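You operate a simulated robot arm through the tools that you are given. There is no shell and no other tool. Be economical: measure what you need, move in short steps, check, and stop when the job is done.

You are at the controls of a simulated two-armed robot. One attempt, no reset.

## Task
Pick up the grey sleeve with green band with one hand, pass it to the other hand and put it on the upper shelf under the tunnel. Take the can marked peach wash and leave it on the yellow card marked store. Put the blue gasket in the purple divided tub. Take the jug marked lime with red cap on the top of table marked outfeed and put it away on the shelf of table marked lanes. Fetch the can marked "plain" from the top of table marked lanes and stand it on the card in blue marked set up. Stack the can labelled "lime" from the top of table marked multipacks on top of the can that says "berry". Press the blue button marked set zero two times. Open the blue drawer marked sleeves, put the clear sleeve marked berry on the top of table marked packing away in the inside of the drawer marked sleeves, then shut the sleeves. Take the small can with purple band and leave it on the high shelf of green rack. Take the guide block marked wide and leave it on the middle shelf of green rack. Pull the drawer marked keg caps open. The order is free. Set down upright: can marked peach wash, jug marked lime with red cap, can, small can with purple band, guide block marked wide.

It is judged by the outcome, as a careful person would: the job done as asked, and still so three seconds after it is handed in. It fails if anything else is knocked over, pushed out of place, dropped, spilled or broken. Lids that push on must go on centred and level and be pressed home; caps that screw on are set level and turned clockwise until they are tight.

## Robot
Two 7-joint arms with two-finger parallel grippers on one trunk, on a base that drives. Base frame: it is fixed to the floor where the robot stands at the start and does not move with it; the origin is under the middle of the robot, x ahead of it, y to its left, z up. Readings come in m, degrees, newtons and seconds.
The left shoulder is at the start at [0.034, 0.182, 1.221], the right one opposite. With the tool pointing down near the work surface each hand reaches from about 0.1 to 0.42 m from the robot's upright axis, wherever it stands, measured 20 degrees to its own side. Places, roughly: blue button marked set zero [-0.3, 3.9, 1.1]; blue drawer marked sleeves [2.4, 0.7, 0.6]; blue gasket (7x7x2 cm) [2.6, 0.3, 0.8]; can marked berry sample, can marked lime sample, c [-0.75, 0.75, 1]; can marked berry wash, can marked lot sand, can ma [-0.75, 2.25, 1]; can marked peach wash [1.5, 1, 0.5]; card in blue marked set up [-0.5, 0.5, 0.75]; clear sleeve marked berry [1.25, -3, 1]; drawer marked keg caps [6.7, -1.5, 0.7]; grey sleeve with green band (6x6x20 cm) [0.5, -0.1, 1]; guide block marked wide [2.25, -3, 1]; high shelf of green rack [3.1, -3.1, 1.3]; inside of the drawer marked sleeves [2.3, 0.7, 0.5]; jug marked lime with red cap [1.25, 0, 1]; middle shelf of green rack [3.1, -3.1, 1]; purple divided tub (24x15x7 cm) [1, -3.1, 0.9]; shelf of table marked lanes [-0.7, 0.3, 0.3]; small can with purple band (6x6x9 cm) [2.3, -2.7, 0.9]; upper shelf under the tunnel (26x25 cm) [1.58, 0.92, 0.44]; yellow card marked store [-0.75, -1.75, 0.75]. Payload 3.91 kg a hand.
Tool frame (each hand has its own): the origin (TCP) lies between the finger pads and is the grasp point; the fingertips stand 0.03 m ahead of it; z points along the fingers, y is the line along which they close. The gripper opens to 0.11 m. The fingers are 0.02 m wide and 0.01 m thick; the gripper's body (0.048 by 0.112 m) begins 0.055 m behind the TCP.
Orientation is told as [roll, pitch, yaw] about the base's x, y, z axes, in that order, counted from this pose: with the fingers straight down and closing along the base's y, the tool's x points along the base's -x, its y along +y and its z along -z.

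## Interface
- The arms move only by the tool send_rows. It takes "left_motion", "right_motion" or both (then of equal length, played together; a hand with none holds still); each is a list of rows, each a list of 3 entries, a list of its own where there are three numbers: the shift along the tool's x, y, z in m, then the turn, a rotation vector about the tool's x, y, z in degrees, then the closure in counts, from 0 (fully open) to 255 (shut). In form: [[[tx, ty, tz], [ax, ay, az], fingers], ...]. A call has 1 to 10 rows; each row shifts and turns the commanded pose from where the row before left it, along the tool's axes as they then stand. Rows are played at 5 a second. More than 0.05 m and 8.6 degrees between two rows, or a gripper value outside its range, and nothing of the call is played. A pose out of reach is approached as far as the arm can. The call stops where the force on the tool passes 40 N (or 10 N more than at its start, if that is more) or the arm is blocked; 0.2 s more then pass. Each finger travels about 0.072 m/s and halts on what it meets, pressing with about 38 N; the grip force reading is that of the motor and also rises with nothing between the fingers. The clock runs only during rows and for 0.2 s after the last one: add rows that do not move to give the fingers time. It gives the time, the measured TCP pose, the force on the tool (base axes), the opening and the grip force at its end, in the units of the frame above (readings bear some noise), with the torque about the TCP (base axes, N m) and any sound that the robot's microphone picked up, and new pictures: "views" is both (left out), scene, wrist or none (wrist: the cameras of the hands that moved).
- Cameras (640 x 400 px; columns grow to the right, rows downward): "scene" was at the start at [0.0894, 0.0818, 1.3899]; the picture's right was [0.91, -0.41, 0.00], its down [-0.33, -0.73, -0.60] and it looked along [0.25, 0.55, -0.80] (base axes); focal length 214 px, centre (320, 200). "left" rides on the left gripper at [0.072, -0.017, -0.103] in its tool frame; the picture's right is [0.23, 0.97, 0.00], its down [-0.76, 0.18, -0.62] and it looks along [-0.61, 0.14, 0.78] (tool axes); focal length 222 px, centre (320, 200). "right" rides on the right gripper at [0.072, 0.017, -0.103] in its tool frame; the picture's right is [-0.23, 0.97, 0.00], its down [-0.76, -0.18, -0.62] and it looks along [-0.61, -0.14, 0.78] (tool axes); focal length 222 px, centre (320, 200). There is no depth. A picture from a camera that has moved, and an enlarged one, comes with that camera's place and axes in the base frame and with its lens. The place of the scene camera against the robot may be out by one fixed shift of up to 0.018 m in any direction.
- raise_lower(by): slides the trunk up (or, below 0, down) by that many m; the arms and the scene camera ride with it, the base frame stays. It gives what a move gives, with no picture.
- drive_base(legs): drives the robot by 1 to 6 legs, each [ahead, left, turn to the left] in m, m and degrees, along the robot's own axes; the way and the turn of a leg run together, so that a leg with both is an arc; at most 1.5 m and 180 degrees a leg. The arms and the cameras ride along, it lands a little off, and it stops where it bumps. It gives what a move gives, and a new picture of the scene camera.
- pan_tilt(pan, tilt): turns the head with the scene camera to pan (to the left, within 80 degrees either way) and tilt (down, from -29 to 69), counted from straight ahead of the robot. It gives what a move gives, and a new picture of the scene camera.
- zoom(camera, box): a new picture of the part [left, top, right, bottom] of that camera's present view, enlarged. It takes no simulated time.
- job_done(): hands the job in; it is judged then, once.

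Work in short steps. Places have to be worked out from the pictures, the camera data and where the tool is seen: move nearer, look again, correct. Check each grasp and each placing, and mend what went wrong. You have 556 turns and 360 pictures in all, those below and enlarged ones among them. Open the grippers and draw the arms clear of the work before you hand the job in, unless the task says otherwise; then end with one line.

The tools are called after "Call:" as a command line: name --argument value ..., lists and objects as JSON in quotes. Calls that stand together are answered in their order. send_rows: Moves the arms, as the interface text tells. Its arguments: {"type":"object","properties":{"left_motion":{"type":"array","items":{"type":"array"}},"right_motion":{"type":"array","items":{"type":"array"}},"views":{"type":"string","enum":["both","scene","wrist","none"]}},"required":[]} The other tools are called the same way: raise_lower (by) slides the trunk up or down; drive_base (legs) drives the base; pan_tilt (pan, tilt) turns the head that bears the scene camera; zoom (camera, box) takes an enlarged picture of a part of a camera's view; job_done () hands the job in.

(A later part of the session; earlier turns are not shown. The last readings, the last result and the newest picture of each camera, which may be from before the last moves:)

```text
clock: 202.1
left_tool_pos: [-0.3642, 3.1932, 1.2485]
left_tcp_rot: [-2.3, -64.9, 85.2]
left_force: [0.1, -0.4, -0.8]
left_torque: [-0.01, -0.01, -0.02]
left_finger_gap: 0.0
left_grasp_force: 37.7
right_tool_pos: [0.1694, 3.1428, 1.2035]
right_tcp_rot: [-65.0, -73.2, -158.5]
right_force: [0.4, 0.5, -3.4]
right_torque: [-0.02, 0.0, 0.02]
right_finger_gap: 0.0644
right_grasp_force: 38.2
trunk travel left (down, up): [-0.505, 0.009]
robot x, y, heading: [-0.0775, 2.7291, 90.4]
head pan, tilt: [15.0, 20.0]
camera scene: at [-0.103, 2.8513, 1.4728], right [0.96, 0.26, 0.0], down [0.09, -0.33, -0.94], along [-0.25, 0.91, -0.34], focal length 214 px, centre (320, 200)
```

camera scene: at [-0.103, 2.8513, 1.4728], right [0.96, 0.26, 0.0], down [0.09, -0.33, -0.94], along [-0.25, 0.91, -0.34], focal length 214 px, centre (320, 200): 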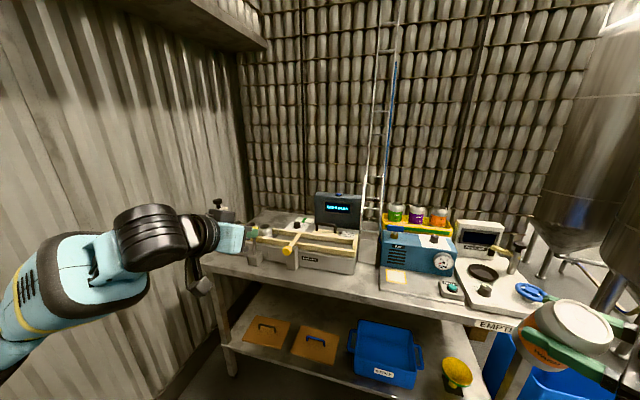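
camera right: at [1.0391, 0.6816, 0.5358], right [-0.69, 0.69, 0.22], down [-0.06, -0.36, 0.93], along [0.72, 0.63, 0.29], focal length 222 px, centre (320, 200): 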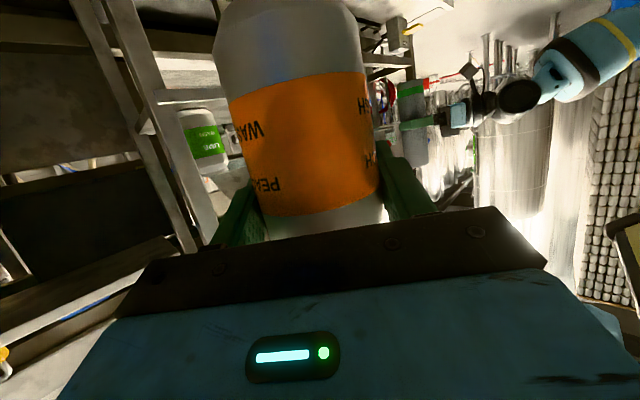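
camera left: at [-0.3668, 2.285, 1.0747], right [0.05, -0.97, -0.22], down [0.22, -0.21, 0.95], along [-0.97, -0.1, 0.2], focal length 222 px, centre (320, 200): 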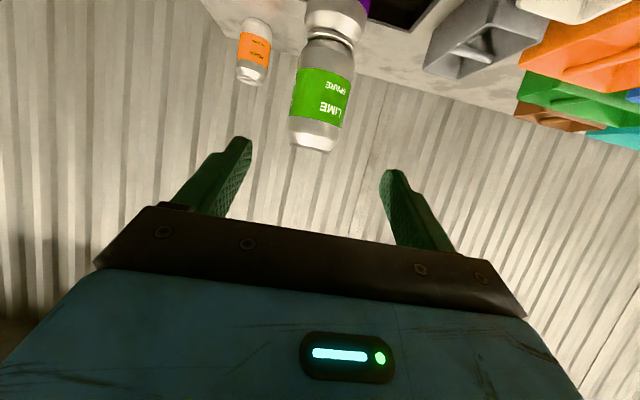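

Button ≈(-0.284,3.9,1.135). I drive ahead 0.37 with the hand raised.

Call:
drive_base --legs '[[0.37, 0, 0]]'

Call:
send_rows --left_motion '[[[-0.01, -0.04, 0.01], [0, 0, 0], 255], [[0, -0.04, 0.02], [0, 0, 0], 255], [[0, 0, 0], [0, 0, 0], 255]]' --views "wrist"

```text
clock: 204.5
left_tool_pos: [-0.3667, 3.5581, 1.2485]
left_tcp_rot: [-2.3, -64.8, 85.1]
left_force: [-0.5, 1.2, -0.1]
left_torque: [-0.03, 0.03, -0.01]
left_finger_gap: 0.0004
left_grasp_force: 37.5
right_tool_pos: [0.1671, 3.5071, 1.2042]
right_tcp_rot: [-65.0, -73.3, -158.6]
right_force: [0.1, 1.1, -4.3]
right_torque: [-0.04, 0.01, 0.01]
right_finger_gap: 0.0646
right_grasp_force: 38.1
trunk travel left (down, up): [-0.505, 0.009]
robot x, y, heading: [-0.0775, 3.0883, 90.5]
head pan, tilt: [15.0, 20.0]
camera scene: at [-0.105, 3.2168, 1.4728], right [0.96, 0.26, 0.0], down [0.09, -0.33, -0.94], along [-0.25, 0.91, -0.34], focal length 214 px, centre (320, 200)
```

scene: 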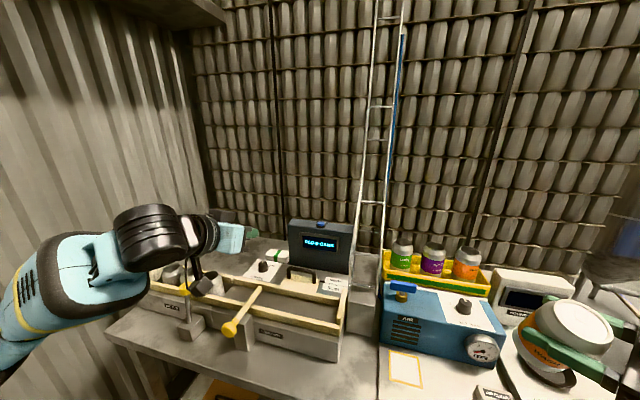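

```text
clock: 205.3
left_tool_pos: [-0.282, 3.5796, 1.2462]
left_tcp_rot: [-2.3, -64.9, 85.3]
left_force: [-0.4, 0.6, -0.3]
left_torque: [0.01, -0.01, -0.04]
left_finger_gap: 0.0001
left_grasp_force: 37.6
right_tool_pos: [0.1661, 3.5075, 1.204]
right_tcp_rot: [-65.0, -73.1, -158.5]
right_force: [0.4, 0.2, -3.8]
right_torque: [-0.01, -0.01, 0.02]
right_finger_gap: 0.0646
right_grasp_force: 37.8
trunk travel left (down, up): [-0.505, 0.009]
robot x, y, heading: [-0.0815, 3.0911, 90.5]
head pan, tilt: [15.0, 20.0]
camera left: at [-0.2809, 3.4547, 1.225], right [-0.97, 0.02, -0.22], down [-0.22, -0.22, 0.95], along [-0.03, 0.98, 0.21], focal length 222 px, centre (320, 200)
```

left: 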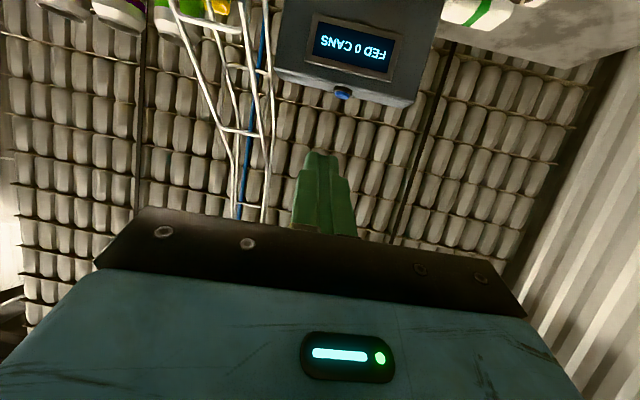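

I hover the closed fingertips just above the button.

Call:
send_rows --left_motion '[[[-0.0082, 0.005, 0.0421], [0, 0, 0], 255], [[-0.0082, 0.005, 0.0421], [0, 0, 0], 255], [[-0.0082, 0.005, 0.0421], [0, 0, 0], 255], [[-0.0082, 0.005, 0.0421], [0, 0, 0], 255], [[-0.0082, 0.005, 0.0421], [0, 0, 0], 255], [[-0.0082, 0.005, 0.0421], [0, 0, 0], 255], [[-0.0082, 0.005, 0.0421], [0, 0, 0], 255]]'

```text
clock: 206.9
left_tool_pos: [-0.2792, 3.875, 1.174]
left_tcp_rot: [-2.0, -64.9, 84.9]
left_force: [-0.3, 0.6, -0.1]
left_torque: [-0.01, -0.01, 0.0]
left_finger_gap: 0.0
left_grasp_force: 38.0
right_tool_pos: [0.169, 3.5082, 1.2025]
right_tcp_rot: [-64.9, -73.3, -158.8]
right_force: [0.2, -0.2, -2.7]
right_torque: [-0.02, 0.04, 0.01]
right_finger_gap: 0.0643
right_grasp_force: 37.9
trunk travel left (down, up): [-0.505, 0.009]
robot x, y, heading: [-0.0755, 3.089, 90.5]
head pan, tilt: [15.0, 20.0]
camera scene: at [-0.1042, 3.2176, 1.4727], right [0.96, 0.26, 0.0], down [0.09, -0.33, -0.94], along [-0.25, 0.91, -0.34], focal length 214 px, centre (320, 200)
camera left: at [-0.2779, 3.7499, 1.1518], right [-0.98, 0.02, -0.22], down [-0.22, -0.22, 0.95], along [-0.03, 0.98, 0.22], focal length 222 px, centre (320, 200)
```

scene: 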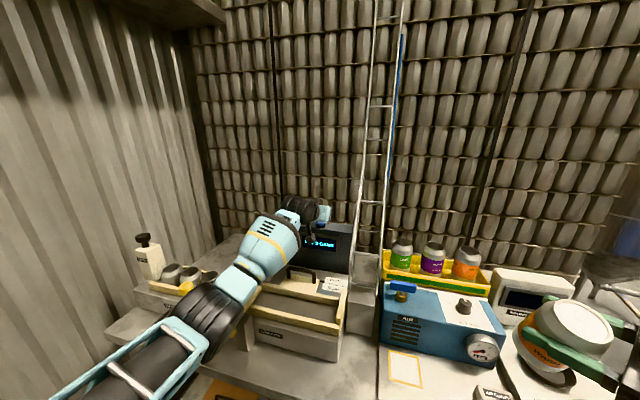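
left: 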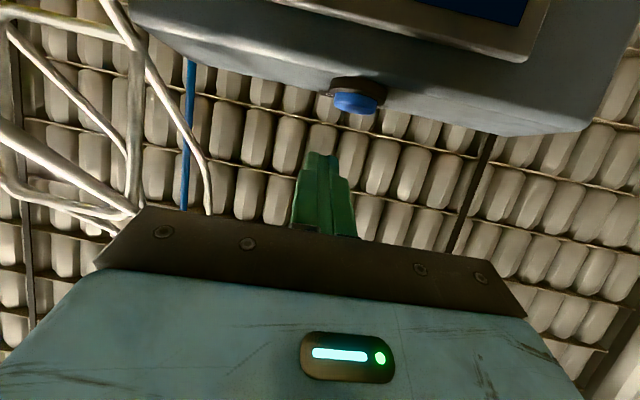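

Refined button (-0.291,3.893,top≈1.12). I align and go down to near contact.

Call:
send_rows --left_motion '[[[0.0042, 0.0113, -0.009], [0, 0, 0], 255], [[0.0226, 0, 0.0106], [0, 0, 0], 255], [[0.0072, 0, 0.0034], [0, 0, 0], 255], [[0, 0, 0], [0, 0, 0], 255]]' --views "wrist"

```text
clock: 207.9
left_tool_pos: [-0.2926, 3.8644, 1.1405]
left_tcp_rot: [-2.2, -64.9, 85.2]
left_force: [0.6, 0.3, 3.5]
left_torque: [0.11, 0.0, -0.01]
left_finger_gap: 0.0
left_grasp_force: 37.4
right_tool_pos: [0.1691, 3.507, 1.2037]
right_tcp_rot: [-65.0, -73.3, -158.4]
right_force: [-0.7, -0.3, -3.2]
right_torque: [-0.02, 0.04, -0.05]
right_finger_gap: 0.0644
right_grasp_force: 38.4
trunk travel left (down, up): [-0.505, 0.009]
robot x, y, heading: [-0.0785, 3.0876, 90.3]
head pan, tilt: [15.0, 20.0]
heard: click
camera left: at [-0.2911, 3.7403, 1.1194], right [-0.97, 0.02, -0.22], down [-0.22, -0.22, 0.95], along [-0.03, 0.98, 0.22], focal length 222 px, centre (320, 200)
```

left: 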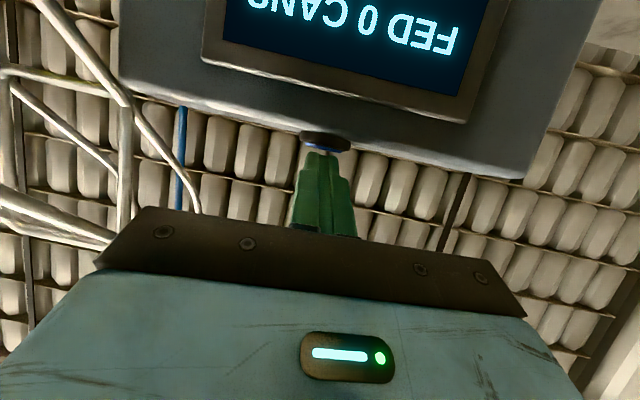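

Click heard — first press. I lift and press a second time.

Call:
send_rows --left_motion '[[[-0.0226, 0, -0.0106], [0, 0, 0], 255], [[0, 0, 0], [0, 0, 0], 255]]' --views "none"

Call:
send_rows --left_motion '[[[0.0226, 0, 0.0106], [0, 0, 0], 255], [[0, 0, 0], [0, 0, 0], 255]]' --views "none"

```text
clock: 208.5
left_tool_pos: [-0.2937, 3.8645, 1.1642]
left_tcp_rot: [-2.3, -64.8, 85.2]
left_force: [0.4, 0.0, 0.4]
left_torque: [0.01, -0.01, -0.02]
left_finger_gap: 0.0
left_grasp_force: 37.3
right_tool_pos: [0.1678, 3.5069, 1.2032]
right_tcp_rot: [-64.8, -73.3, -158.6]
right_force: [-0.2, 0.1, -3.3]
right_torque: [-0.02, 0.02, 0.02]
right_finger_gap: 0.0645
right_grasp_force: 37.5
trunk travel left (down, up): [-0.505, 0.009]
robot x, y, heading: [-0.0801, 3.0876, 90.1]
head pan, tilt: [15.0, 20.0]
```

```text
clock: 209.1
left_tool_pos: [-0.2936, 3.8658, 1.1414]
left_tcp_rot: [-2.2, -65.0, 85.3]
left_force: [-0.7, 0.4, 3.4]
left_torque: [0.09, 0.03, 0.03]
left_finger_gap: 0.0
left_grasp_force: 37.6
right_tool_pos: [0.1674, 3.5064, 1.2038]
right_tcp_rot: [-65.1, -73.3, -158.5]
right_force: [0.4, -0.5, -3.0]
right_torque: [-0.03, 0.04, 0.01]
right_finger_gap: 0.0645
right_grasp_force: 37.6
trunk travel left (down, up): [-0.505, 0.009]
robot x, y, heading: [-0.078, 3.0939, 90.3]
head pan, tilt: [15.0, 20.0]
heard: click
```

Second click. I lift off, retract and drive back.

Call:
send_rows --left_motion '[[[-0.04, 0, -0.02], [0, 0, 0], 255], [[0.007, 0, -0.042], [0, 0, 0], 255], [[0.007, 0, -0.042], [0, 0, 0], 255], [[0.007, 0, -0.042], [0, 0, 0], 255], [[0.007, 0, -0.042], [0, 0, 0], 255], [[0.007, 0, -0.042], [0, 0, 0], 255], [[0.007, 0, -0.042], [0, 0, 0], 0]]' --views "none"

Call:
drive_base --legs '[[-0.4, 0, 0]]'

```text
clock: 210.7
left_tool_pos: [-0.3262, 3.6199, 1.2544]
left_tcp_rot: [-2.3, -64.7, 85.3]
left_force: [0.0, -0.2, 0.9]
left_torque: [-0.03, -0.01, -0.01]
left_finger_gap: 0.0536
left_grasp_force: 0.1
right_tool_pos: [0.1682, 3.5062, 1.2043]
right_tcp_rot: [-65.1, -73.1, -158.5]
right_force: [-0.1, -1.2, -3.3]
right_torque: [-0.02, -0.02, -0.03]
right_finger_gap: 0.0646
right_grasp_force: 38.2
trunk travel left (down, up): [-0.505, 0.009]
robot x, y, heading: [-0.0786, 3.0919, 90.6]
head pan, tilt: [15.0, 20.0]
```

```text
clock: 213.2
left_tool_pos: [-0.3244, 3.22, 1.2551]
left_tcp_rot: [-2.3, -64.8, 85.2]
left_force: [0.5, 0.1, -0.4]
left_torque: [-0.05, -0.04, 0.0]
left_finger_gap: 0.1101
left_grasp_force: 0.0
right_tool_pos: [0.1677, 3.1108, 1.203]
right_tcp_rot: [-64.9, -73.4, -158.6]
right_force: [1.4, 0.0, -2.8]
right_torque: [-0.01, 0.01, 0.03]
right_finger_gap: 0.0644
right_grasp_force: 38.4
trunk travel left (down, up): [-0.505, 0.009]
robot x, y, heading: [-0.0724, 2.6934, 90.6]
head pan, tilt: [15.0, 20.0]
camera scene: at [-0.1028, 2.8181, 1.4727], right [0.96, 0.27, 0.0], down [0.09, -0.33, -0.94], along [-0.25, 0.91, -0.34], focal length 214 px, centre (320, 200)
```

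scene: 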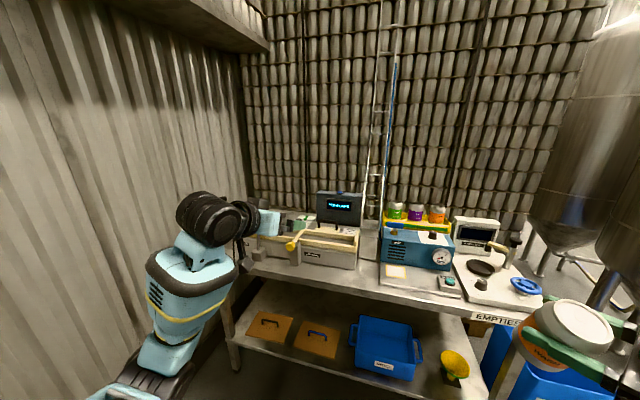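

Next, deliver the peach can to "store". I turn around and drive down along −y.

Call:
drive_base --legs '[[0, -0.3, 0], [0, 0, -179], [1.5, 0, 0]]'

Call:
pan_tilt --pan 0 --tilt 30

```text
clock: 230.8
left_tool_pos: [0.4839, 0.6534, 1.2547]
left_tcp_rot: [-2.3, -64.8, -95.0]
left_force: [-1.1, -0.3, 0.6]
left_torque: [-0.01, -0.01, -0.02]
left_finger_gap: 0.1102
left_grasp_force: 0.1
right_tool_pos: [-0.0091, 0.7682, 1.2048]
right_tcp_rot: [-65.0, -73.3, 21.0]
right_force: [1.3, 0.2, -3.9]
right_torque: [0.05, -0.02, -0.01]
right_finger_gap: 0.0644
right_grasp_force: 37.8
trunk travel left (down, up): [-0.505, 0.009]
robot x, y, heading: [0.2384, 1.1857, -89.5]
head pan, tilt: [15.0, 20.0]
camera scene: at [0.2594, 1.0868, 1.4728], right [-0.97, -0.26, 0.0], down [-0.09, 0.33, -0.94], along [0.24, -0.91, -0.34], focal length 214 px, centre (320, 200)
```

scene: 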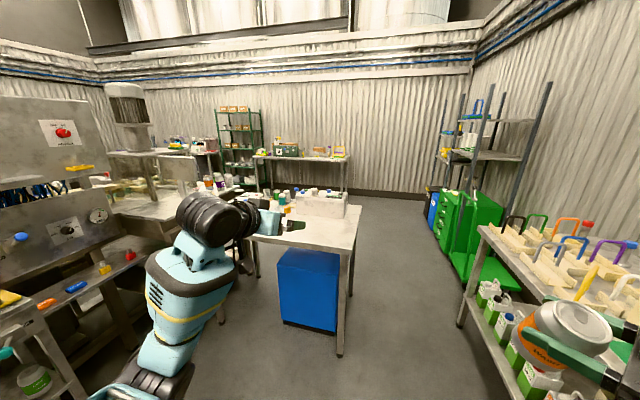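

```text
clock: 231.6
left_tool_pos: [0.4824, 0.6525, 1.254]
left_tcp_rot: [-2.4, -64.7, -94.9]
left_force: [-0.1, -0.2, -0.3]
left_torque: [0.0, 0.01, 0.01]
left_finger_gap: 0.1098
left_grasp_force: 0.0
right_tool_pos: [-0.0085, 0.7686, 1.2036]
right_tcp_rot: [-64.8, -73.3, 21.1]
right_force: [0.9, -0.1, -3.3]
right_torque: [0.05, -0.02, 0.01]
right_finger_gap: 0.0643
right_grasp_force: 37.8
trunk travel left (down, up): [-0.505, 0.009]
robot x, y, heading: [0.2376, 1.1862, -90.0]
head pan, tilt: [0.0, 30.0]
camera scene: at [0.2354, 1.0863, 1.4568], right [-1.0, 0.0, 0.0], down [0.0, 0.5, -0.87], along [0.0, -0.87, -0.5], focal length 214 px, centre (320, 200)
```

scene: 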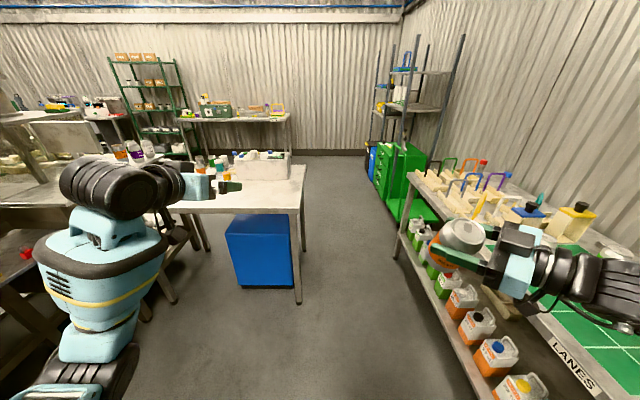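

I check where the right elbow is before entering the corridor.

Call:
pan_tilt --pan -60 --tilt 35

```text
clock: 232.9
left_tool_pos: [0.484, 0.6526, 1.2544]
left_tcp_rot: [-2.3, -64.8, -95.0]
left_force: [0.1, -0.2, -0.4]
left_torque: [-0.01, -0.03, -0.01]
left_finger_gap: 0.11
left_grasp_force: 0.1
right_tool_pos: [-0.0082, 0.7677, 1.2034]
right_tcp_rot: [-64.8, -73.3, 21.1]
right_force: [-0.3, -0.3, -4.1]
right_torque: [0.04, -0.01, 0.0]
right_finger_gap: 0.0643
right_grasp_force: 38.3
trunk travel left (down, up): [-0.505, 0.009]
robot x, y, heading: [0.2381, 1.1816, -89.8]
head pan, tilt: [-60.0, 35.0]
camera scene: at [0.159, 1.1324, 1.4489], right [-0.5, 0.86, 0.0], down [0.5, 0.29, -0.82], along [-0.71, -0.41, -0.57], focal length 214 px, centre (320, 200)
```

scene: 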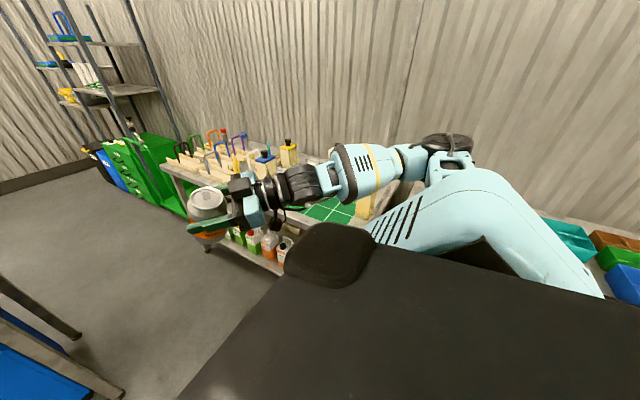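

The elbow rides at z≈1.3, above everything on the tables. I go through the corridor at x≈0.

Call:
drive_base --legs '[[0, -0.23, 0], [1.4, 0, 0], [1.2, 0, 0]]'

Call:
pan_tilt --pan -50 --tilt 25

```text
clock: 247.8
left_tool_pos: [0.2915, -1.9473, 1.2546]
left_tcp_rot: [-2.3, -64.8, -93.9]
left_force: [0.5, 0.8, 0.2]
left_torque: [-0.02, 0.0, 0.01]
left_finger_gap: 0.1098
left_grasp_force: 0.2
right_tool_pos: [-0.2053, -1.8408, 1.2038]
right_tcp_rot: [-64.8, -73.3, 22.2]
right_force: [-0.9, 0.3, -4.3]
right_torque: [0.01, 0.01, 0.0]
right_finger_gap: 0.0646
right_grasp_force: 38.3
trunk travel left (down, up): [-0.505, 0.009]
robot x, y, heading: [0.0338, -1.4177, -88.9]
head pan, tilt: [-60.0, 35.0]
camera scene: at [-0.042, -1.4737, 1.4489], right [-0.52, 0.86, 0.0], down [0.49, 0.3, -0.82], along [-0.7, -0.42, -0.57], focal length 214 px, centre (320, 200)
```

scene: 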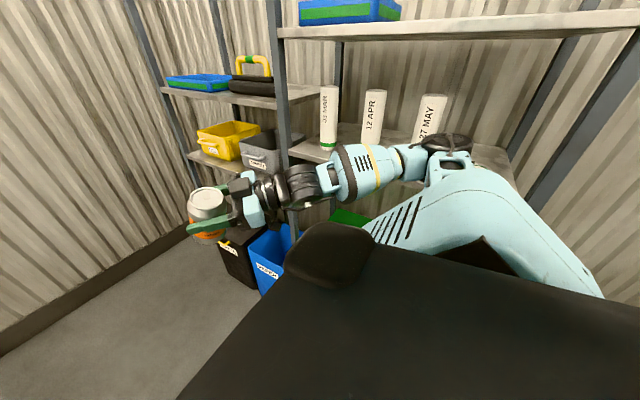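

```text
clock: 248.5
left_tool_pos: [0.2908, -1.9469, 1.2548]
left_tcp_rot: [-2.3, -64.7, -93.9]
left_force: [-0.4, -0.7, 0.6]
left_torque: [0.04, 0.02, 0.01]
left_finger_gap: 0.11
left_grasp_force: 0.0
right_tool_pos: [-0.2041, -1.8401, 1.203]
right_tcp_rot: [-64.7, -73.4, 22.1]
right_force: [0.0, 0.4, -3.3]
right_torque: [0.03, 0.0, 0.0]
right_finger_gap: 0.0646
right_grasp_force: 37.8
trunk travel left (down, up): [-0.505, 0.009]
robot x, y, heading: [0.0369, -1.4216, -89.0]
head pan, tilt: [-50.0, 25.0]
camera scene: at [-0.0361, -1.4888, 1.4646], right [-0.66, 0.75, 0.0], down [0.32, 0.28, -0.91], along [-0.68, -0.6, -0.42], focal length 214 px, centre (320, 200)
```

scene: 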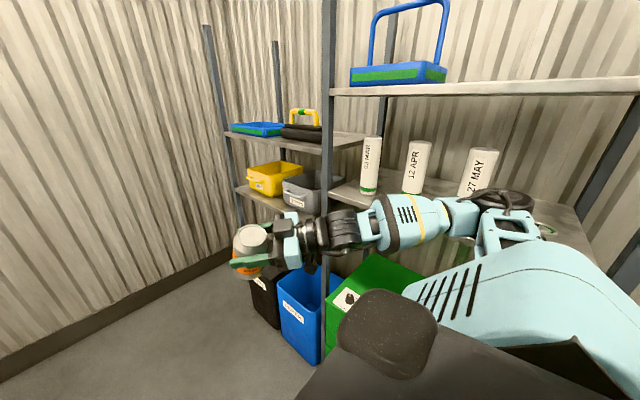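

The rack is close to the elbow; I move 0.5 m to +x, then turn to face it.

Call:
drive_base --legs '[[0, 0.45, 0], [0, 0, -91]]'

Call:
pan_tilt --pan 10 --tilt 30

```text
clock: 256.8
left_tool_pos: [-0.0445, -1.6606, 1.2547]
left_tcp_rot: [-2.2, -64.8, 175.6]
left_force: [1.5, 0.8, 0.6]
left_torque: [-0.01, 0.04, 0.01]
left_finger_gap: 0.11
left_grasp_force: 0.1
right_tool_pos: [0.0669, -1.1664, 1.2041]
right_tcp_rot: [-64.8, -73.3, -68.4]
right_force: [-0.4, 0.4, -4.2]
right_torque: [0.04, -0.03, 0.06]
right_finger_gap: 0.0647
right_grasp_force: 37.5
trunk travel left (down, up): [-0.505, 0.009]
robot x, y, heading: [0.4843, -1.4102, -179.3]
head pan, tilt: [-50.0, 25.0]
camera scene: at [0.4002, -1.3253, 1.4647], right [0.76, 0.65, 0.0], down [0.28, -0.32, -0.91], along [-0.59, 0.69, -0.42], focal length 214 px, centre (320, 200)
```

scene: 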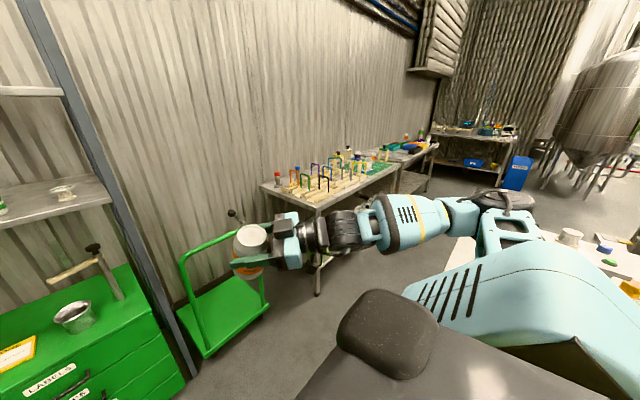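

```text
clock: 258.1
left_tool_pos: [-0.0449, -1.6598, 1.2549]
left_tcp_rot: [-2.4, -64.8, 175.6]
left_force: [0.1, -0.5, -0.4]
left_torque: [0.01, -0.01, -0.04]
left_finger_gap: 0.11
left_grasp_force: 0.0
right_tool_pos: [0.0658, -1.167, 1.2034]
right_tcp_rot: [-64.8, -73.3, -68.3]
right_force: [0.4, -0.3, -3.3]
right_torque: [-0.01, 0.0, 0.0]
right_finger_gap: 0.0642
right_grasp_force: 38.1
trunk travel left (down, up): [-0.505, 0.009]
robot x, y, heading: [0.4877, -1.4134, -179.4]
head pan, tilt: [10.0, 30.0]
camera scene: at [0.3713, -1.4119, 1.4567], right [-0.18, 0.98, 0.0], down [0.49, 0.09, -0.87], along [-0.85, -0.16, -0.5], focal length 214 px, centre (320, 200)
```

scene: 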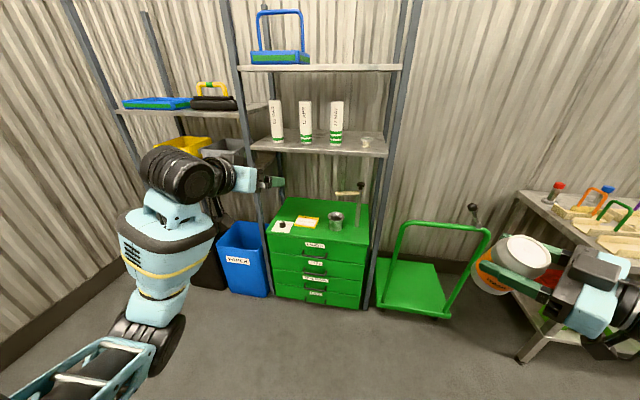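

Call:
zoom --camera "scene" --box '[250, 170, 400, 270]'

```text
4.00 times, centred on (325, 220) of scene
camera zoom: at [0.3713, -1.4119, 1.4567], right [-0.18, 0.98, 0.0], down [0.49, 0.09, -0.87], along [-0.85, -0.16, -0.5], focal length 858 px, centre (300, 120)
```

zoom: 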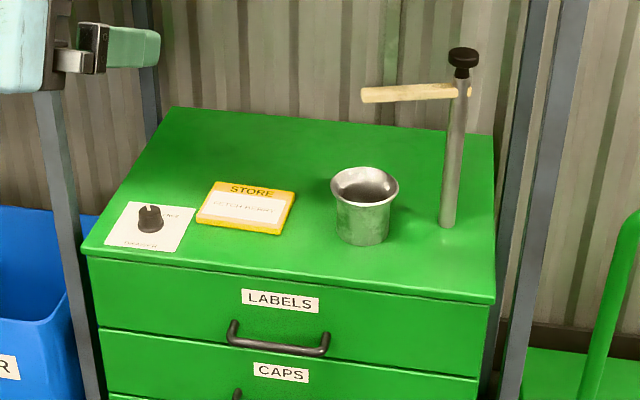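

The STORE card lies on the green chest's top, front-left. I tuck the left arm back, then lower the trunk (away from the rack).

Call:
send_rows --left_motion '[[[0.017, 0, -0.036], [0, 0, 0], 0], [[0.017, 0, -0.036], [0, 0, 0], 0], [[0.017, 0, -0.036], [0, 0, 0], 0], [[0.017, 0, -0.036], [0, 0, 0], 0]]' --views "none"

Call:
raise_lower --by -0.35

Call:
pan_tilt --pan 0 --tilt 25

```text
clock: 259.1
left_tool_pos: [0.0739, -1.6858, 1.2702]
left_tcp_rot: [-2.2, -64.7, 175.5]
left_force: [0.1, -0.4, 0.3]
left_torque: [0.01, -0.02, -0.03]
left_finger_gap: 0.1099
left_grasp_force: 0.0
left hand out of reach, approached as far as the arm can: row 3, 4
right_tool_pos: [0.0666, -1.1667, 1.2047]
right_tcp_rot: [-64.8, -73.3, -68.4]
right_force: [0.2, 1.2, -3.3]
right_torque: [0.01, -0.03, -0.04]
right_finger_gap: 0.0643
right_grasp_force: 37.9
trunk travel left (down, up): [-0.505, 0.009]
robot x, y, heading: [0.4862, -1.4107, -179.4]
head pan, tilt: [10.0, 30.0]
```

```text
clock: 262.6
left_tool_pos: [0.024, -1.6862, 0.6916]
left_tcp_rot: [-5.5, -32.5, 178.0]
left_force: [-0.2, 0.1, 0.5]
left_torque: [0.01, 0.0, -0.01]
left_finger_gap: 0.1102
left_grasp_force: 0.1
right_tool_pos: [0.0461, -1.1667, 0.6682]
right_tcp_rot: [12.8, -63.6, -142.2]
right_force: [0.4, -0.5, -3.9]
right_torque: [0.03, 0.02, 0.03]
right_finger_gap: 0.0645
right_grasp_force: 38.3
trunk travel left (down, up): [-0.155, 0.359]
robot x, y, heading: [0.4899, -1.4101, -179.2]
head pan, tilt: [10.0, 30.0]
```

```text
clock: 263.3
left_tool_pos: [0.0225, -1.6872, 0.6935]
left_tcp_rot: [-5.5, -32.4, 178.1]
left_force: [-0.2, 0.0, 1.0]
left_torque: [-0.02, 0.02, 0.01]
left_finger_gap: 0.1101
left_grasp_force: 0.1
right_tool_pos: [0.0454, -1.1656, 0.6684]
right_tcp_rot: [12.8, -63.5, -142.2]
right_force: [0.4, -0.1, -3.4]
right_torque: [-0.02, 0.01, 0.01]
right_finger_gap: 0.0644
right_grasp_force: 37.4
trunk travel left (down, up): [-0.155, 0.359]
robot x, y, heading: [0.4825, -1.4093, -179.4]
head pan, tilt: [0.0, 25.0]
camera scene: at [0.1965, -1.3983, 1.0775], right [-0.01, 1.0, 0.0], down [0.42, 0.0, -0.91], along [-0.91, -0.01, -0.42], focal length 214 px, centre (320, 200)
```

scene: 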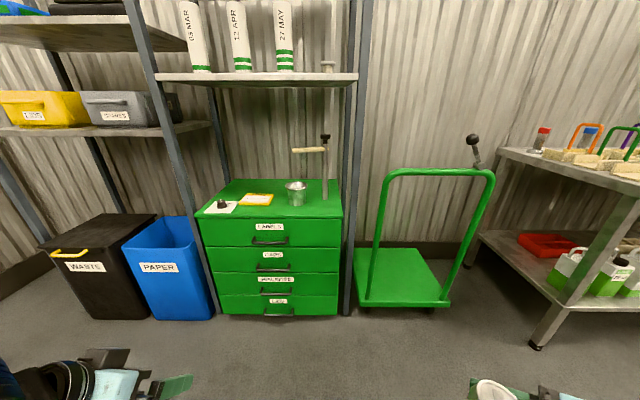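

Card triangulated at ≈(-0.675,-1.69,0.68). I level the peach can (rotate 7.5°), raise it, then drive to the chest.

Call:
send_rows --right_motion '[[[0, 0, 0], [2.05, -4.87, -5.32], 255], [[-0.0373, 0, -0.0144], [0, 0, 0], 255], [[-0.0373, 0, -0.0144], [0, 0, 0], 255], [[-0.0373, 0, -0.0144], [0, 0, 0], 255], [[-0.0373, 0, -0.0144], [0, 0, 0], 255]]' --views "none"

Call:
drive_base --legs '[[0, 0.38, 0], [0.33, 0, 0]]'

Call:
zoom --camera "right" --box '[0, 0, 640, 400]'

```text
clock: 264.5
left_tool_pos: [0.0228, -1.687, 0.6925]
left_tcp_rot: [-5.6, -32.5, 178.0]
left_force: [0.7, -0.3, 0.3]
left_torque: [0.02, 0.0, 0.02]
left_finger_gap: 0.1101
left_grasp_force: 0.1
right_tool_pos: [0.0218, -1.1824, 0.8164]
right_tcp_rot: [0.4, -68.9, -131.0]
right_force: [0.2, -0.4, -3.3]
right_torque: [0.01, -0.02, -0.02]
right_finger_gap: 0.0645
right_grasp_force: 37.8
right hand out of reach, approached as far as the arm can: row 3, 4, 5
trunk travel left (down, up): [-0.155, 0.359]
robot x, y, heading: [0.4846, -1.4109, -179.4]
head pan, tilt: [0.0, 25.0]
```

```text
clock: 270.1
left_tool_pos: [-0.3014, -2.0705, 0.6926]
left_tcp_rot: [-5.5, -32.5, 178.0]
left_force: [1.2, -0.5, 0.5]
left_torque: [0.03, 0.02, -0.03]
left_finger_gap: 0.1102
left_grasp_force: 0.1
right_tool_pos: [-0.3046, -1.5657, 0.8178]
right_tcp_rot: [-0.2, -69.0, -130.7]
right_force: [-0.1, -0.4, -3.6]
right_torque: [-0.01, 0.02, 0.02]
right_finger_gap: 0.0645
right_grasp_force: 38.3
trunk travel left (down, up): [-0.155, 0.359]
robot x, y, heading: [0.1604, -1.793, -179.6]
head pan, tilt: [0.0, 25.0]
camera scene: at [-0.1287, -1.782, 1.0774], right [-0.01, 1.0, 0.0], down [0.42, 0.0, -0.91], along [-0.91, -0.01, -0.42], focal length 214 px, centre (320, 200)
```

scene: 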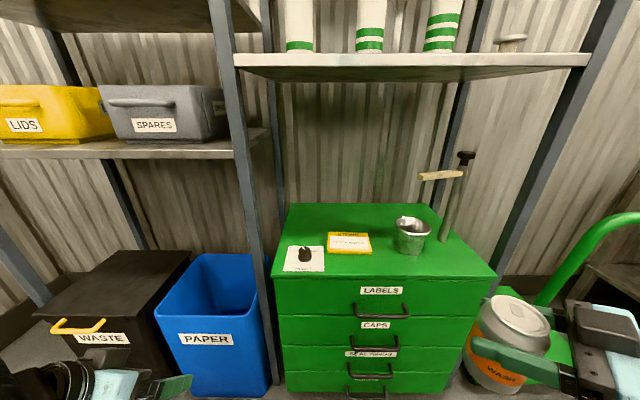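

```text
1.00 times, centred on (320, 200) of right (not enlarged: the box is as wide or as high as the picture)
camera zoom: at [-0.2111, -1.4842, 0.7882], right [0.68, -0.7, 0.21], down [0.07, 0.35, 0.93], along [-0.73, -0.62, 0.29], focal length 222 px, centre (320, 200)
```

zoom: 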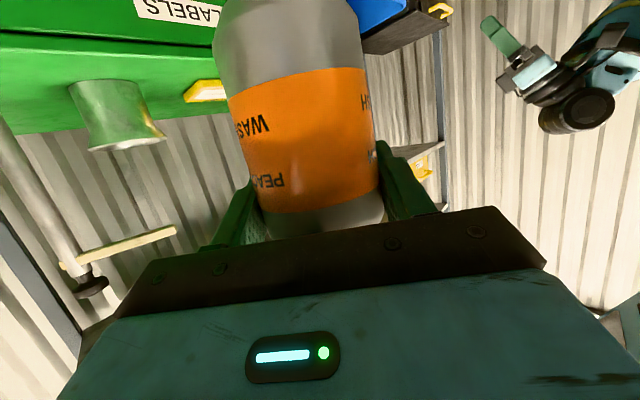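

I turn the right hand 24° toward straight-on (away from the metal cup), pull the left hand up, and drive 0.12 closer.

Call:
send_rows --right_motion '[[[0, 0, 0], [7.47, 0, 2.87], 255], [[0, 0, 0], [7.47, 0, 2.87], 255], [[0, 0, 0], [7.47, 0, 2.87], 255]]' --left_motion '[[[0, 0, -0.04], [0, 0, 0], 0], [[0, 0, -0.04], [0, 0, 0], 0], [[0, 0, -0.02], [0, 0, 0], 0]]' --views "none"

Call:
drive_base --legs '[[0.13, 0, 0]]'

```text
clock: 270.9
left_tool_pos: [-0.2946, -2.0926, 0.7796]
left_tcp_rot: [-5.6, -32.3, 178.0]
left_force: [-0.2, 0.3, 0.3]
left_torque: [0.02, 0.04, 0.02]
left_finger_gap: 0.11
left_grasp_force: 0.0
left hand out of reach, approached as far as the arm can: row 1, 2, 3
right_tool_pos: [-0.3628, -1.5422, 0.817]
right_tcp_rot: [-0.1, -69.1, -154.9]
right_force: [0.1, 0.5, -4.1]
right_torque: [-0.01, -0.03, -0.01]
right_finger_gap: 0.0647
right_grasp_force: 37.8
right hand out of reach, approached as far as the arm can: row 1, 2, 3
trunk travel left (down, up): [-0.155, 0.359]
robot x, y, heading: [0.1568, -1.7914, -179.7]
head pan, tilt: [0.0, 25.0]
```

```text
clock: 272.2
left_tool_pos: [-0.4241, -2.0936, 0.7789]
left_tcp_rot: [-5.6, -32.3, 177.9]
left_force: [-0.1, -0.3, -0.4]
left_torque: [0.01, 0.03, 0.0]
left_finger_gap: 0.1098
left_grasp_force: 0.1
right_tool_pos: [-0.4913, -1.5445, 0.8168]
right_tcp_rot: [0.0, -69.1, -154.8]
right_force: [-0.5, 0.1, -4.4]
right_torque: [-0.02, 0.03, 0.0]
right_finger_gap: 0.0644
right_grasp_force: 38.3
trunk travel left (down, up): [-0.155, 0.359]
robot x, y, heading: [0.027, -1.7934, -179.6]
head pan, tilt: [0.0, 25.0]
camera scene: at [-0.2579, -1.7833, 1.0773], right [-0.01, 1.0, 0.0], down [0.42, 0.0, -0.91], along [-0.91, -0.01, -0.42], focal length 214 px, centre (320, 200)
```

scene: 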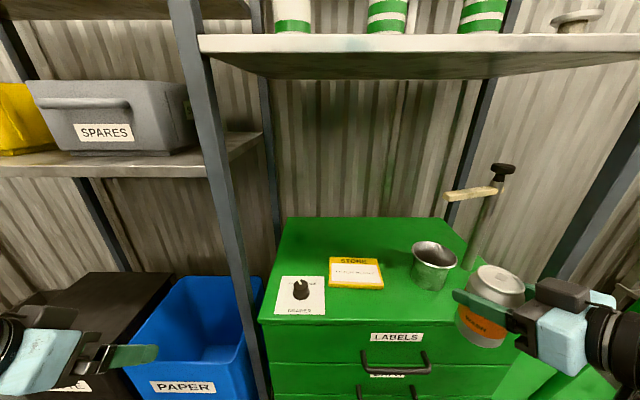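

I move it left first, then forward over the card.

Call:
send_rows --right_motion '[[[-0.006, 0.0357, 0.0157], [0, 0, 0], 255], [[-0.006, 0.0357, 0.0157], [0, 0, 0], 255], [[-0.006, 0.0357, 0.0157], [0, 0, 0], 255], [[-0.006, 0.0357, 0.0157], [0, 0, 0], 255], [[-0.0115, -0.0204, 0.0418], [0, 0, 0], 255], [[-0.0115, -0.0204, 0.0418], [0, 0, 0], 255], [[-0.0115, -0.0204, 0.0418], [0, 0, 0], 255], [[-0.0115, -0.0204, 0.0418], [0, 0, 0], 255]]'

```text
clock: 274.0
left_tool_pos: [-0.4249, -2.0939, 0.7776]
left_tcp_rot: [-5.6, -32.3, 177.9]
left_force: [-0.8, 0.6, 0.1]
left_torque: [-0.03, -0.01, -0.04]
left_finger_gap: 0.1101
left_grasp_force: 0.2
right_tool_pos: [-0.6911, -1.7006, 0.8002]
right_tcp_rot: [0.3, -69.0, -155.1]
right_force: [0.1, 0.0, -4.2]
right_torque: [-0.01, 0.0, -0.05]
right_finger_gap: 0.0644
right_grasp_force: 37.7
right hand out of reach, approached as far as the arm can: row 1
trunk travel left (down, up): [-0.155, 0.359]
robot x, y, heading: [0.0335, -1.7951, -179.7]
head pan, tilt: [0.0, 25.0]
camera scene: at [-0.2582, -1.7829, 1.0772], right [-0.01, 1.0, 0.0], down [0.42, 0.0, -0.91], along [-0.91, -0.01, -0.42], focal length 214 px, centre (320, 200)
camera right: at [-0.5738, -1.6632, 0.7702], right [0.34, -0.92, 0.21], down [0.2, 0.29, 0.93], along [-0.92, -0.27, 0.29], focal length 222 px, centre (320, 200)
```

scene: 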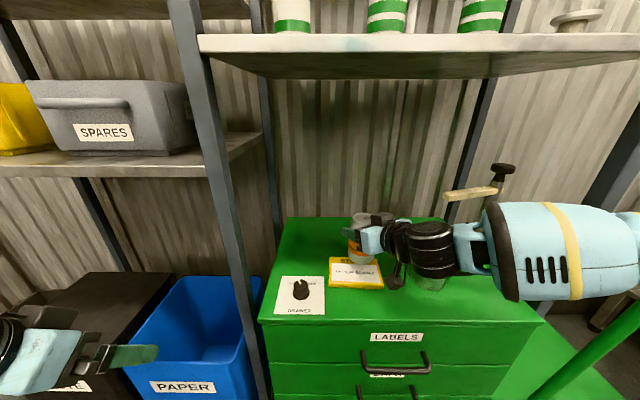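
right: 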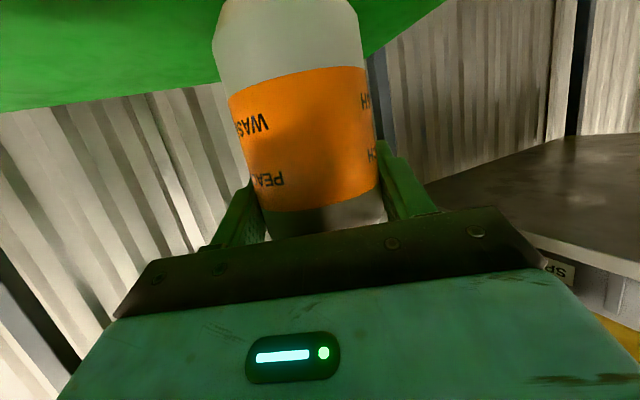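

Call:
zoom --camera "scene" --box '[300, 190, 420, 310]'

```text
3.33 times, centred on (360, 250) of scene
camera zoom: at [-0.2582, -1.7829, 1.0772], right [-0.01, 1.0, 0.0], down [0.42, 0.0, -0.91], along [-0.91, -0.01, -0.42], focal length 715 px, centre (187, 33)
```

zoom: 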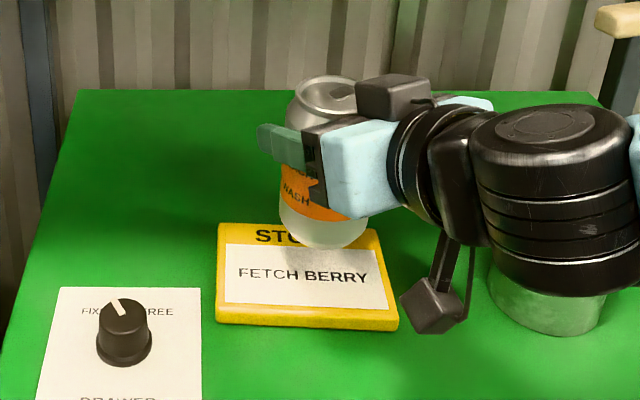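

The can is ~1.6 cm too far right relative to the card. I shift and lower in small steps.

Call:
send_rows --right_motion '[[[0.009, 0.0083, 0.0047], [0, 0, 0], 255], [[0.009, 0.0083, 0.0047], [0, 0, 0], 255], [[0.0037, 0, 0.0014], [0, 0, 0], 255], [[0.0, 0, 0.0], [0, 0, 0], 255]]' --views "none"

Call:
zoom --camera "scene" --box '[300, 190, 420, 310]'

```text
clock: 275.0
left_tool_pos: [-0.4243, -2.094, 0.7799]
left_tcp_rot: [-5.6, -32.3, 177.9]
left_force: [-0.1, 0.4, 0.3]
left_torque: [0.0, 0.01, -0.01]
left_finger_gap: 0.1101
left_grasp_force: 0.0
right_tool_pos: [-0.6867, -1.7157, 0.7744]
right_tcp_rot: [0.0, -69.0, -154.8]
right_force: [-0.4, 0.2, -3.2]
right_torque: [0.02, -0.01, -0.01]
right_finger_gap: 0.0645
right_grasp_force: 37.8
trunk travel left (down, up): [-0.155, 0.359]
robot x, y, heading: [0.0334, -1.7952, -179.4]
head pan, tilt: [0.0, 25.0]
```

```text
3.33 times, centred on (360, 250) of scene
camera zoom: at [-0.2574, -1.7834, 1.0775], right [-0.01, 1.0, 0.0], down [0.42, 0.0, -0.91], along [-0.91, -0.01, -0.42], focal length 715 px, centre (187, 33)
```

zoom: 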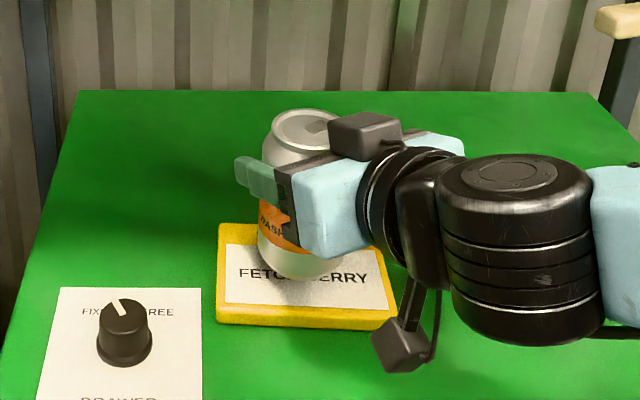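

Centred. I lower to contact.

Call:
send_rows --right_motion '[[[0.0037, 0, 0.0014], [0, 0, 0], 255], [[0.0037, 0, 0.0014], [0, 0, 0], 255], [[0.0028, 0, 0.001], [0, 0, 0], 255], [[0.0028, 0, 0.001], [0, 0, 0], 255]]' --views "none"

```text
clock: 276.0
left_tool_pos: [-0.4242, -2.0934, 0.7787]
left_tcp_rot: [-5.7, -32.3, 177.9]
left_force: [-0.7, -0.3, 0.3]
left_torque: [0.05, -0.01, -0.03]
left_finger_gap: 0.11
left_grasp_force: 0.0
right_tool_pos: [-0.685, -1.7153, 0.7622]
right_tcp_rot: [-0.1, -69.1, -154.7]
right_force: [-0.8, -1.0, -2.1]
right_torque: [0.0, 0.0, -0.04]
right_finger_gap: 0.0645
right_grasp_force: 37.8
trunk travel left (down, up): [-0.155, 0.359]
robot x, y, heading: [0.0298, -1.7962, -179.5]
head pan, tilt: [0.0, 25.0]
```

Call:
send_rows --right_motion '[[[0.0028, 0, 0.001], [0, 0, 0], 255], [[0.0028, 0, 0.001], [0, 0, 0], 255], [[0.0028, 0, 0.001], [0, 0, 0], 255]]' --views "none"

```text
clock: 276.8
left_tool_pos: [-0.423, -2.0939, 0.7808]
left_tcp_rot: [-5.6, -32.3, 177.9]
left_force: [0.0, 0.9, -0.3]
left_torque: [0.0, -0.01, 0.02]
left_finger_gap: 0.1101
left_grasp_force: 0.1
right_tool_pos: [-0.6864, -1.7147, 0.7608]
right_tcp_rot: [-0.5, -69.6, -154.5]
right_force: [1.6, 1.3, 19.9]
right_torque: [0.27, -0.29, 0.0]
right_finger_gap: 0.0645
right_grasp_force: 37.9
trunk travel left (down, up): [-0.155, 0.359]
robot x, y, heading: [0.0348, -1.7954, -179.6]
head pan, tilt: [0.0, 25.0]
```

Contact (20 N). I release and withdraw along the hand's axis, slightly upward.

Call:
send_rows --right_motion '[[[-0.002, 0, 0], [0, 0, 0], 70], [[0, 0, 0], [0, 0, 0], 50], [[0, 0, 0], [0, 0, 0], 40], [[0, 0, -0.03], [0, 0, 0], 40], [[0, 0, -0.045], [0, 0, 0], 40], [[0, 0, -0.045], [0, 0, 0], 40], [[-0.02, 0, -0.04], [0, 0, 0], 40]]' --views "scene"

```text
clock: 278.4
left_tool_pos: [-0.4235, -2.094, 0.7797]
left_tcp_rot: [-5.7, -32.5, 177.8]
left_force: [-0.4, 0.0, -0.9]
left_torque: [0.03, 0.01, -0.01]
left_finger_gap: 0.1101
left_grasp_force: 0.1
right_tool_pos: [-0.5569, -1.6558, 0.8318]
right_tcp_rot: [0.0, -69.1, -154.8]
right_force: [-0.1, -0.1, 0.3]
right_torque: [0.03, 0.01, -0.02]
right_finger_gap: 0.0925
right_grasp_force: 0.0
trunk travel left (down, up): [-0.155, 0.359]
robot x, y, heading: [0.034, -1.7922, -179.3]
head pan, tilt: [0.0, 25.0]
camera scene: at [-0.2565, -1.7835, 1.0778], right [-0.01, 1.0, 0.0], down [0.42, 0.0, -0.91], along [-0.91, -0.01, -0.42], focal length 214 px, centre (320, 200)
```

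scene: 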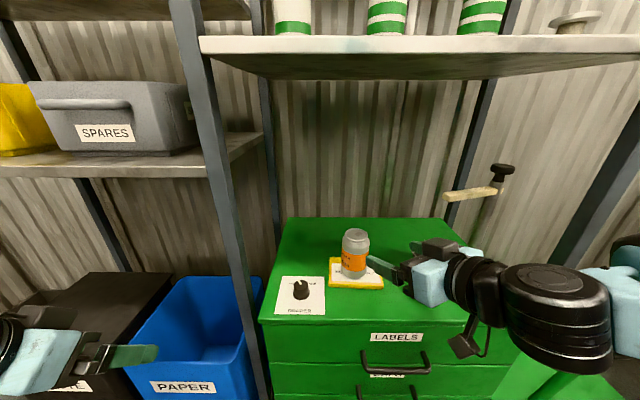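

Peach can stands on STORE. Next the packing table (y≈-3). I withdraw, back off, raise the trunk and turn toward −y.

Call:
send_rows --right_motion '[[[-0.02, 0, -0.04], [0, 0, 0], 0], [[-0.02, 0, -0.04], [0, 0, 0], 0]]' --views "none"

Call:
drive_base --legs '[[-0.6, 0, 0]]'

Call:
raise_lower --by 0.35

Call:
drive_base --legs '[[0, 0, 90], [0, 0.6, 0]]'

Call:
pan_tilt --pan 20 --tilt 25

```text
clock: 279.0
left_tool_pos: [-0.4234, -2.0938, 0.7796]
left_tcp_rot: [-5.6, -32.5, 177.9]
left_force: [-0.7, 0.0, 0.9]
left_torque: [0.02, -0.01, -0.01]
left_finger_gap: 0.11
left_grasp_force: 0.1
right_tool_pos: [-0.5012, -1.6293, 0.8966]
right_tcp_rot: [-0.2, -69.0, -154.6]
right_force: [0.7, 0.5, -0.3]
right_torque: [0.01, 0.0, 0.01]
right_finger_gap: 0.1101
right_grasp_force: 0.0
trunk travel left (down, up): [-0.155, 0.359]
robot x, y, heading: [0.0309, -1.7976, -179.5]
head pan, tilt: [0.0, 25.0]
```

```text
clock: 282.4
left_tool_pos: [0.1748, -2.0892, 0.7801]
left_tcp_rot: [-5.6, -32.3, 178.2]
left_force: [-0.1, -0.2, -0.1]
left_torque: [-0.02, 0.0, 0.02]
left_finger_gap: 0.1102
left_grasp_force: 0.1
right_tool_pos: [0.0958, -1.6241, 0.8959]
right_tcp_rot: [0.0, -69.2, -154.5]
right_force: [-0.6, 1.2, -0.5]
right_torque: [0.0, -0.04, 0.0]
right_finger_gap: 0.1098
right_grasp_force: 0.0
trunk travel left (down, up): [-0.155, 0.359]
robot x, y, heading: [0.6286, -1.7873, -179.3]
head pan, tilt: [0.0, 25.0]
camera scene: at [0.3411, -1.7778, 1.0777], right [-0.01, 1.0, 0.0], down [0.42, 0.0, -0.91], along [-0.91, -0.01, -0.42], focal length 214 px, centre (320, 200)
```

scene: 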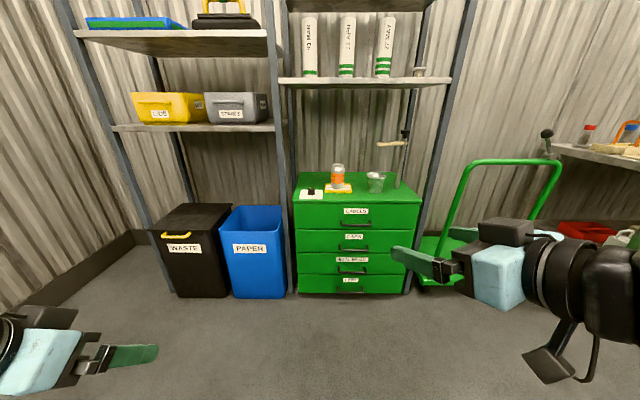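

```text
clock: 285.8
left_tool_pos: [0.1741, -2.0889, 1.1292]
left_tcp_rot: [-5.6, -32.3, 178.0]
left_force: [-0.5, -0.5, -0.3]
left_torque: [-0.04, -0.03, 0.02]
left_finger_gap: 0.1101
left_grasp_force: 0.0
right_tool_pos: [0.095, -1.6242, 1.2445]
right_tcp_rot: [-0.1, -69.0, -154.7]
right_force: [-0.1, 0.3, 0.1]
right_torque: [0.02, 0.04, 0.01]
right_finger_gap: 0.1101
right_grasp_force: 0.0
trunk travel left (down, up): [-0.505, 0.009]
robot x, y, heading: [0.6315, -1.7936, -179.2]
head pan, tilt: [0.0, 25.0]
```

```text
clock: 295.4
left_tool_pos: [1.5263, -2.236, 1.13]
left_tcp_rot: [-5.7, -32.3, -91.8]
left_force: [0.5, -0.6, 0.6]
left_torque: [0.0, 0.02, 0.02]
left_finger_gap: 0.1101
left_grasp_force: 0.1
right_tool_pos: [1.0618, -2.3162, 1.2463]
right_tcp_rot: [-0.1, -69.2, -64.5]
right_force: [-0.8, 0.1, 0.1]
right_torque: [0.04, -0.02, -0.01]
right_finger_gap: 0.1101
right_grasp_force: 0.1
trunk travel left (down, up): [-0.505, 0.009]
robot x, y, heading: [1.2264, -1.7799, -89.0]
head pan, tilt: [0.0, 25.0]
camera scene: at [1.224, -1.8823, 1.4647], right [-1.0, -0.01, 0.0], down [-0.01, 0.42, -0.91], along [0.01, -0.91, -0.42], focal length 214 px, centre (320, 200)
```

scene: 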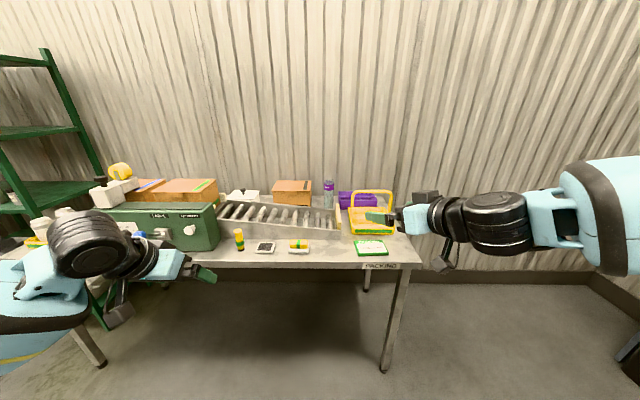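

```text
clock: 296.2
left_tool_pos: [1.5259, -2.236, 1.1289]
left_tcp_rot: [-5.6, -32.3, -91.8]
left_force: [0.7, 0.0, -0.4]
left_torque: [0.03, -0.02, -0.03]
left_finger_gap: 0.1098
left_grasp_force: 0.0
right_tool_pos: [1.0618, -2.3175, 1.2457]
right_tcp_rot: [-0.1, -69.1, -64.5]
right_force: [0.8, 0.2, 0.3]
right_torque: [0.01, 0.04, -0.02]
right_finger_gap: 0.1099
right_grasp_force: 0.0
trunk travel left (down, up): [-0.505, 0.009]
robot x, y, heading: [1.2258, -1.7842, -89.1]
head pan, tilt: [20.0, 25.0]
camera scene: at [1.2553, -1.8764, 1.4647], right [-0.94, -0.35, 0.0], down [-0.15, 0.4, -0.91], along [0.32, -0.85, -0.42], focal length 214 px, centre (320, 200)
```

scene: 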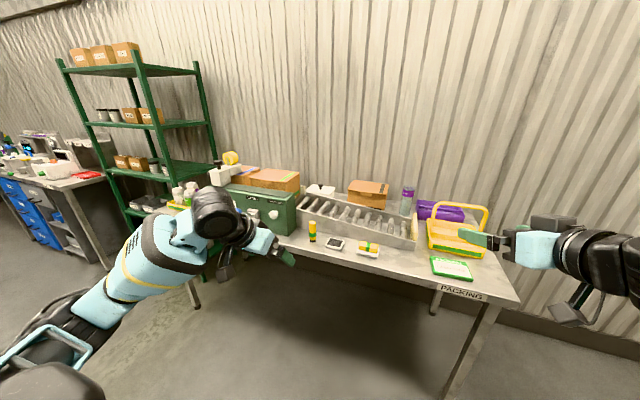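

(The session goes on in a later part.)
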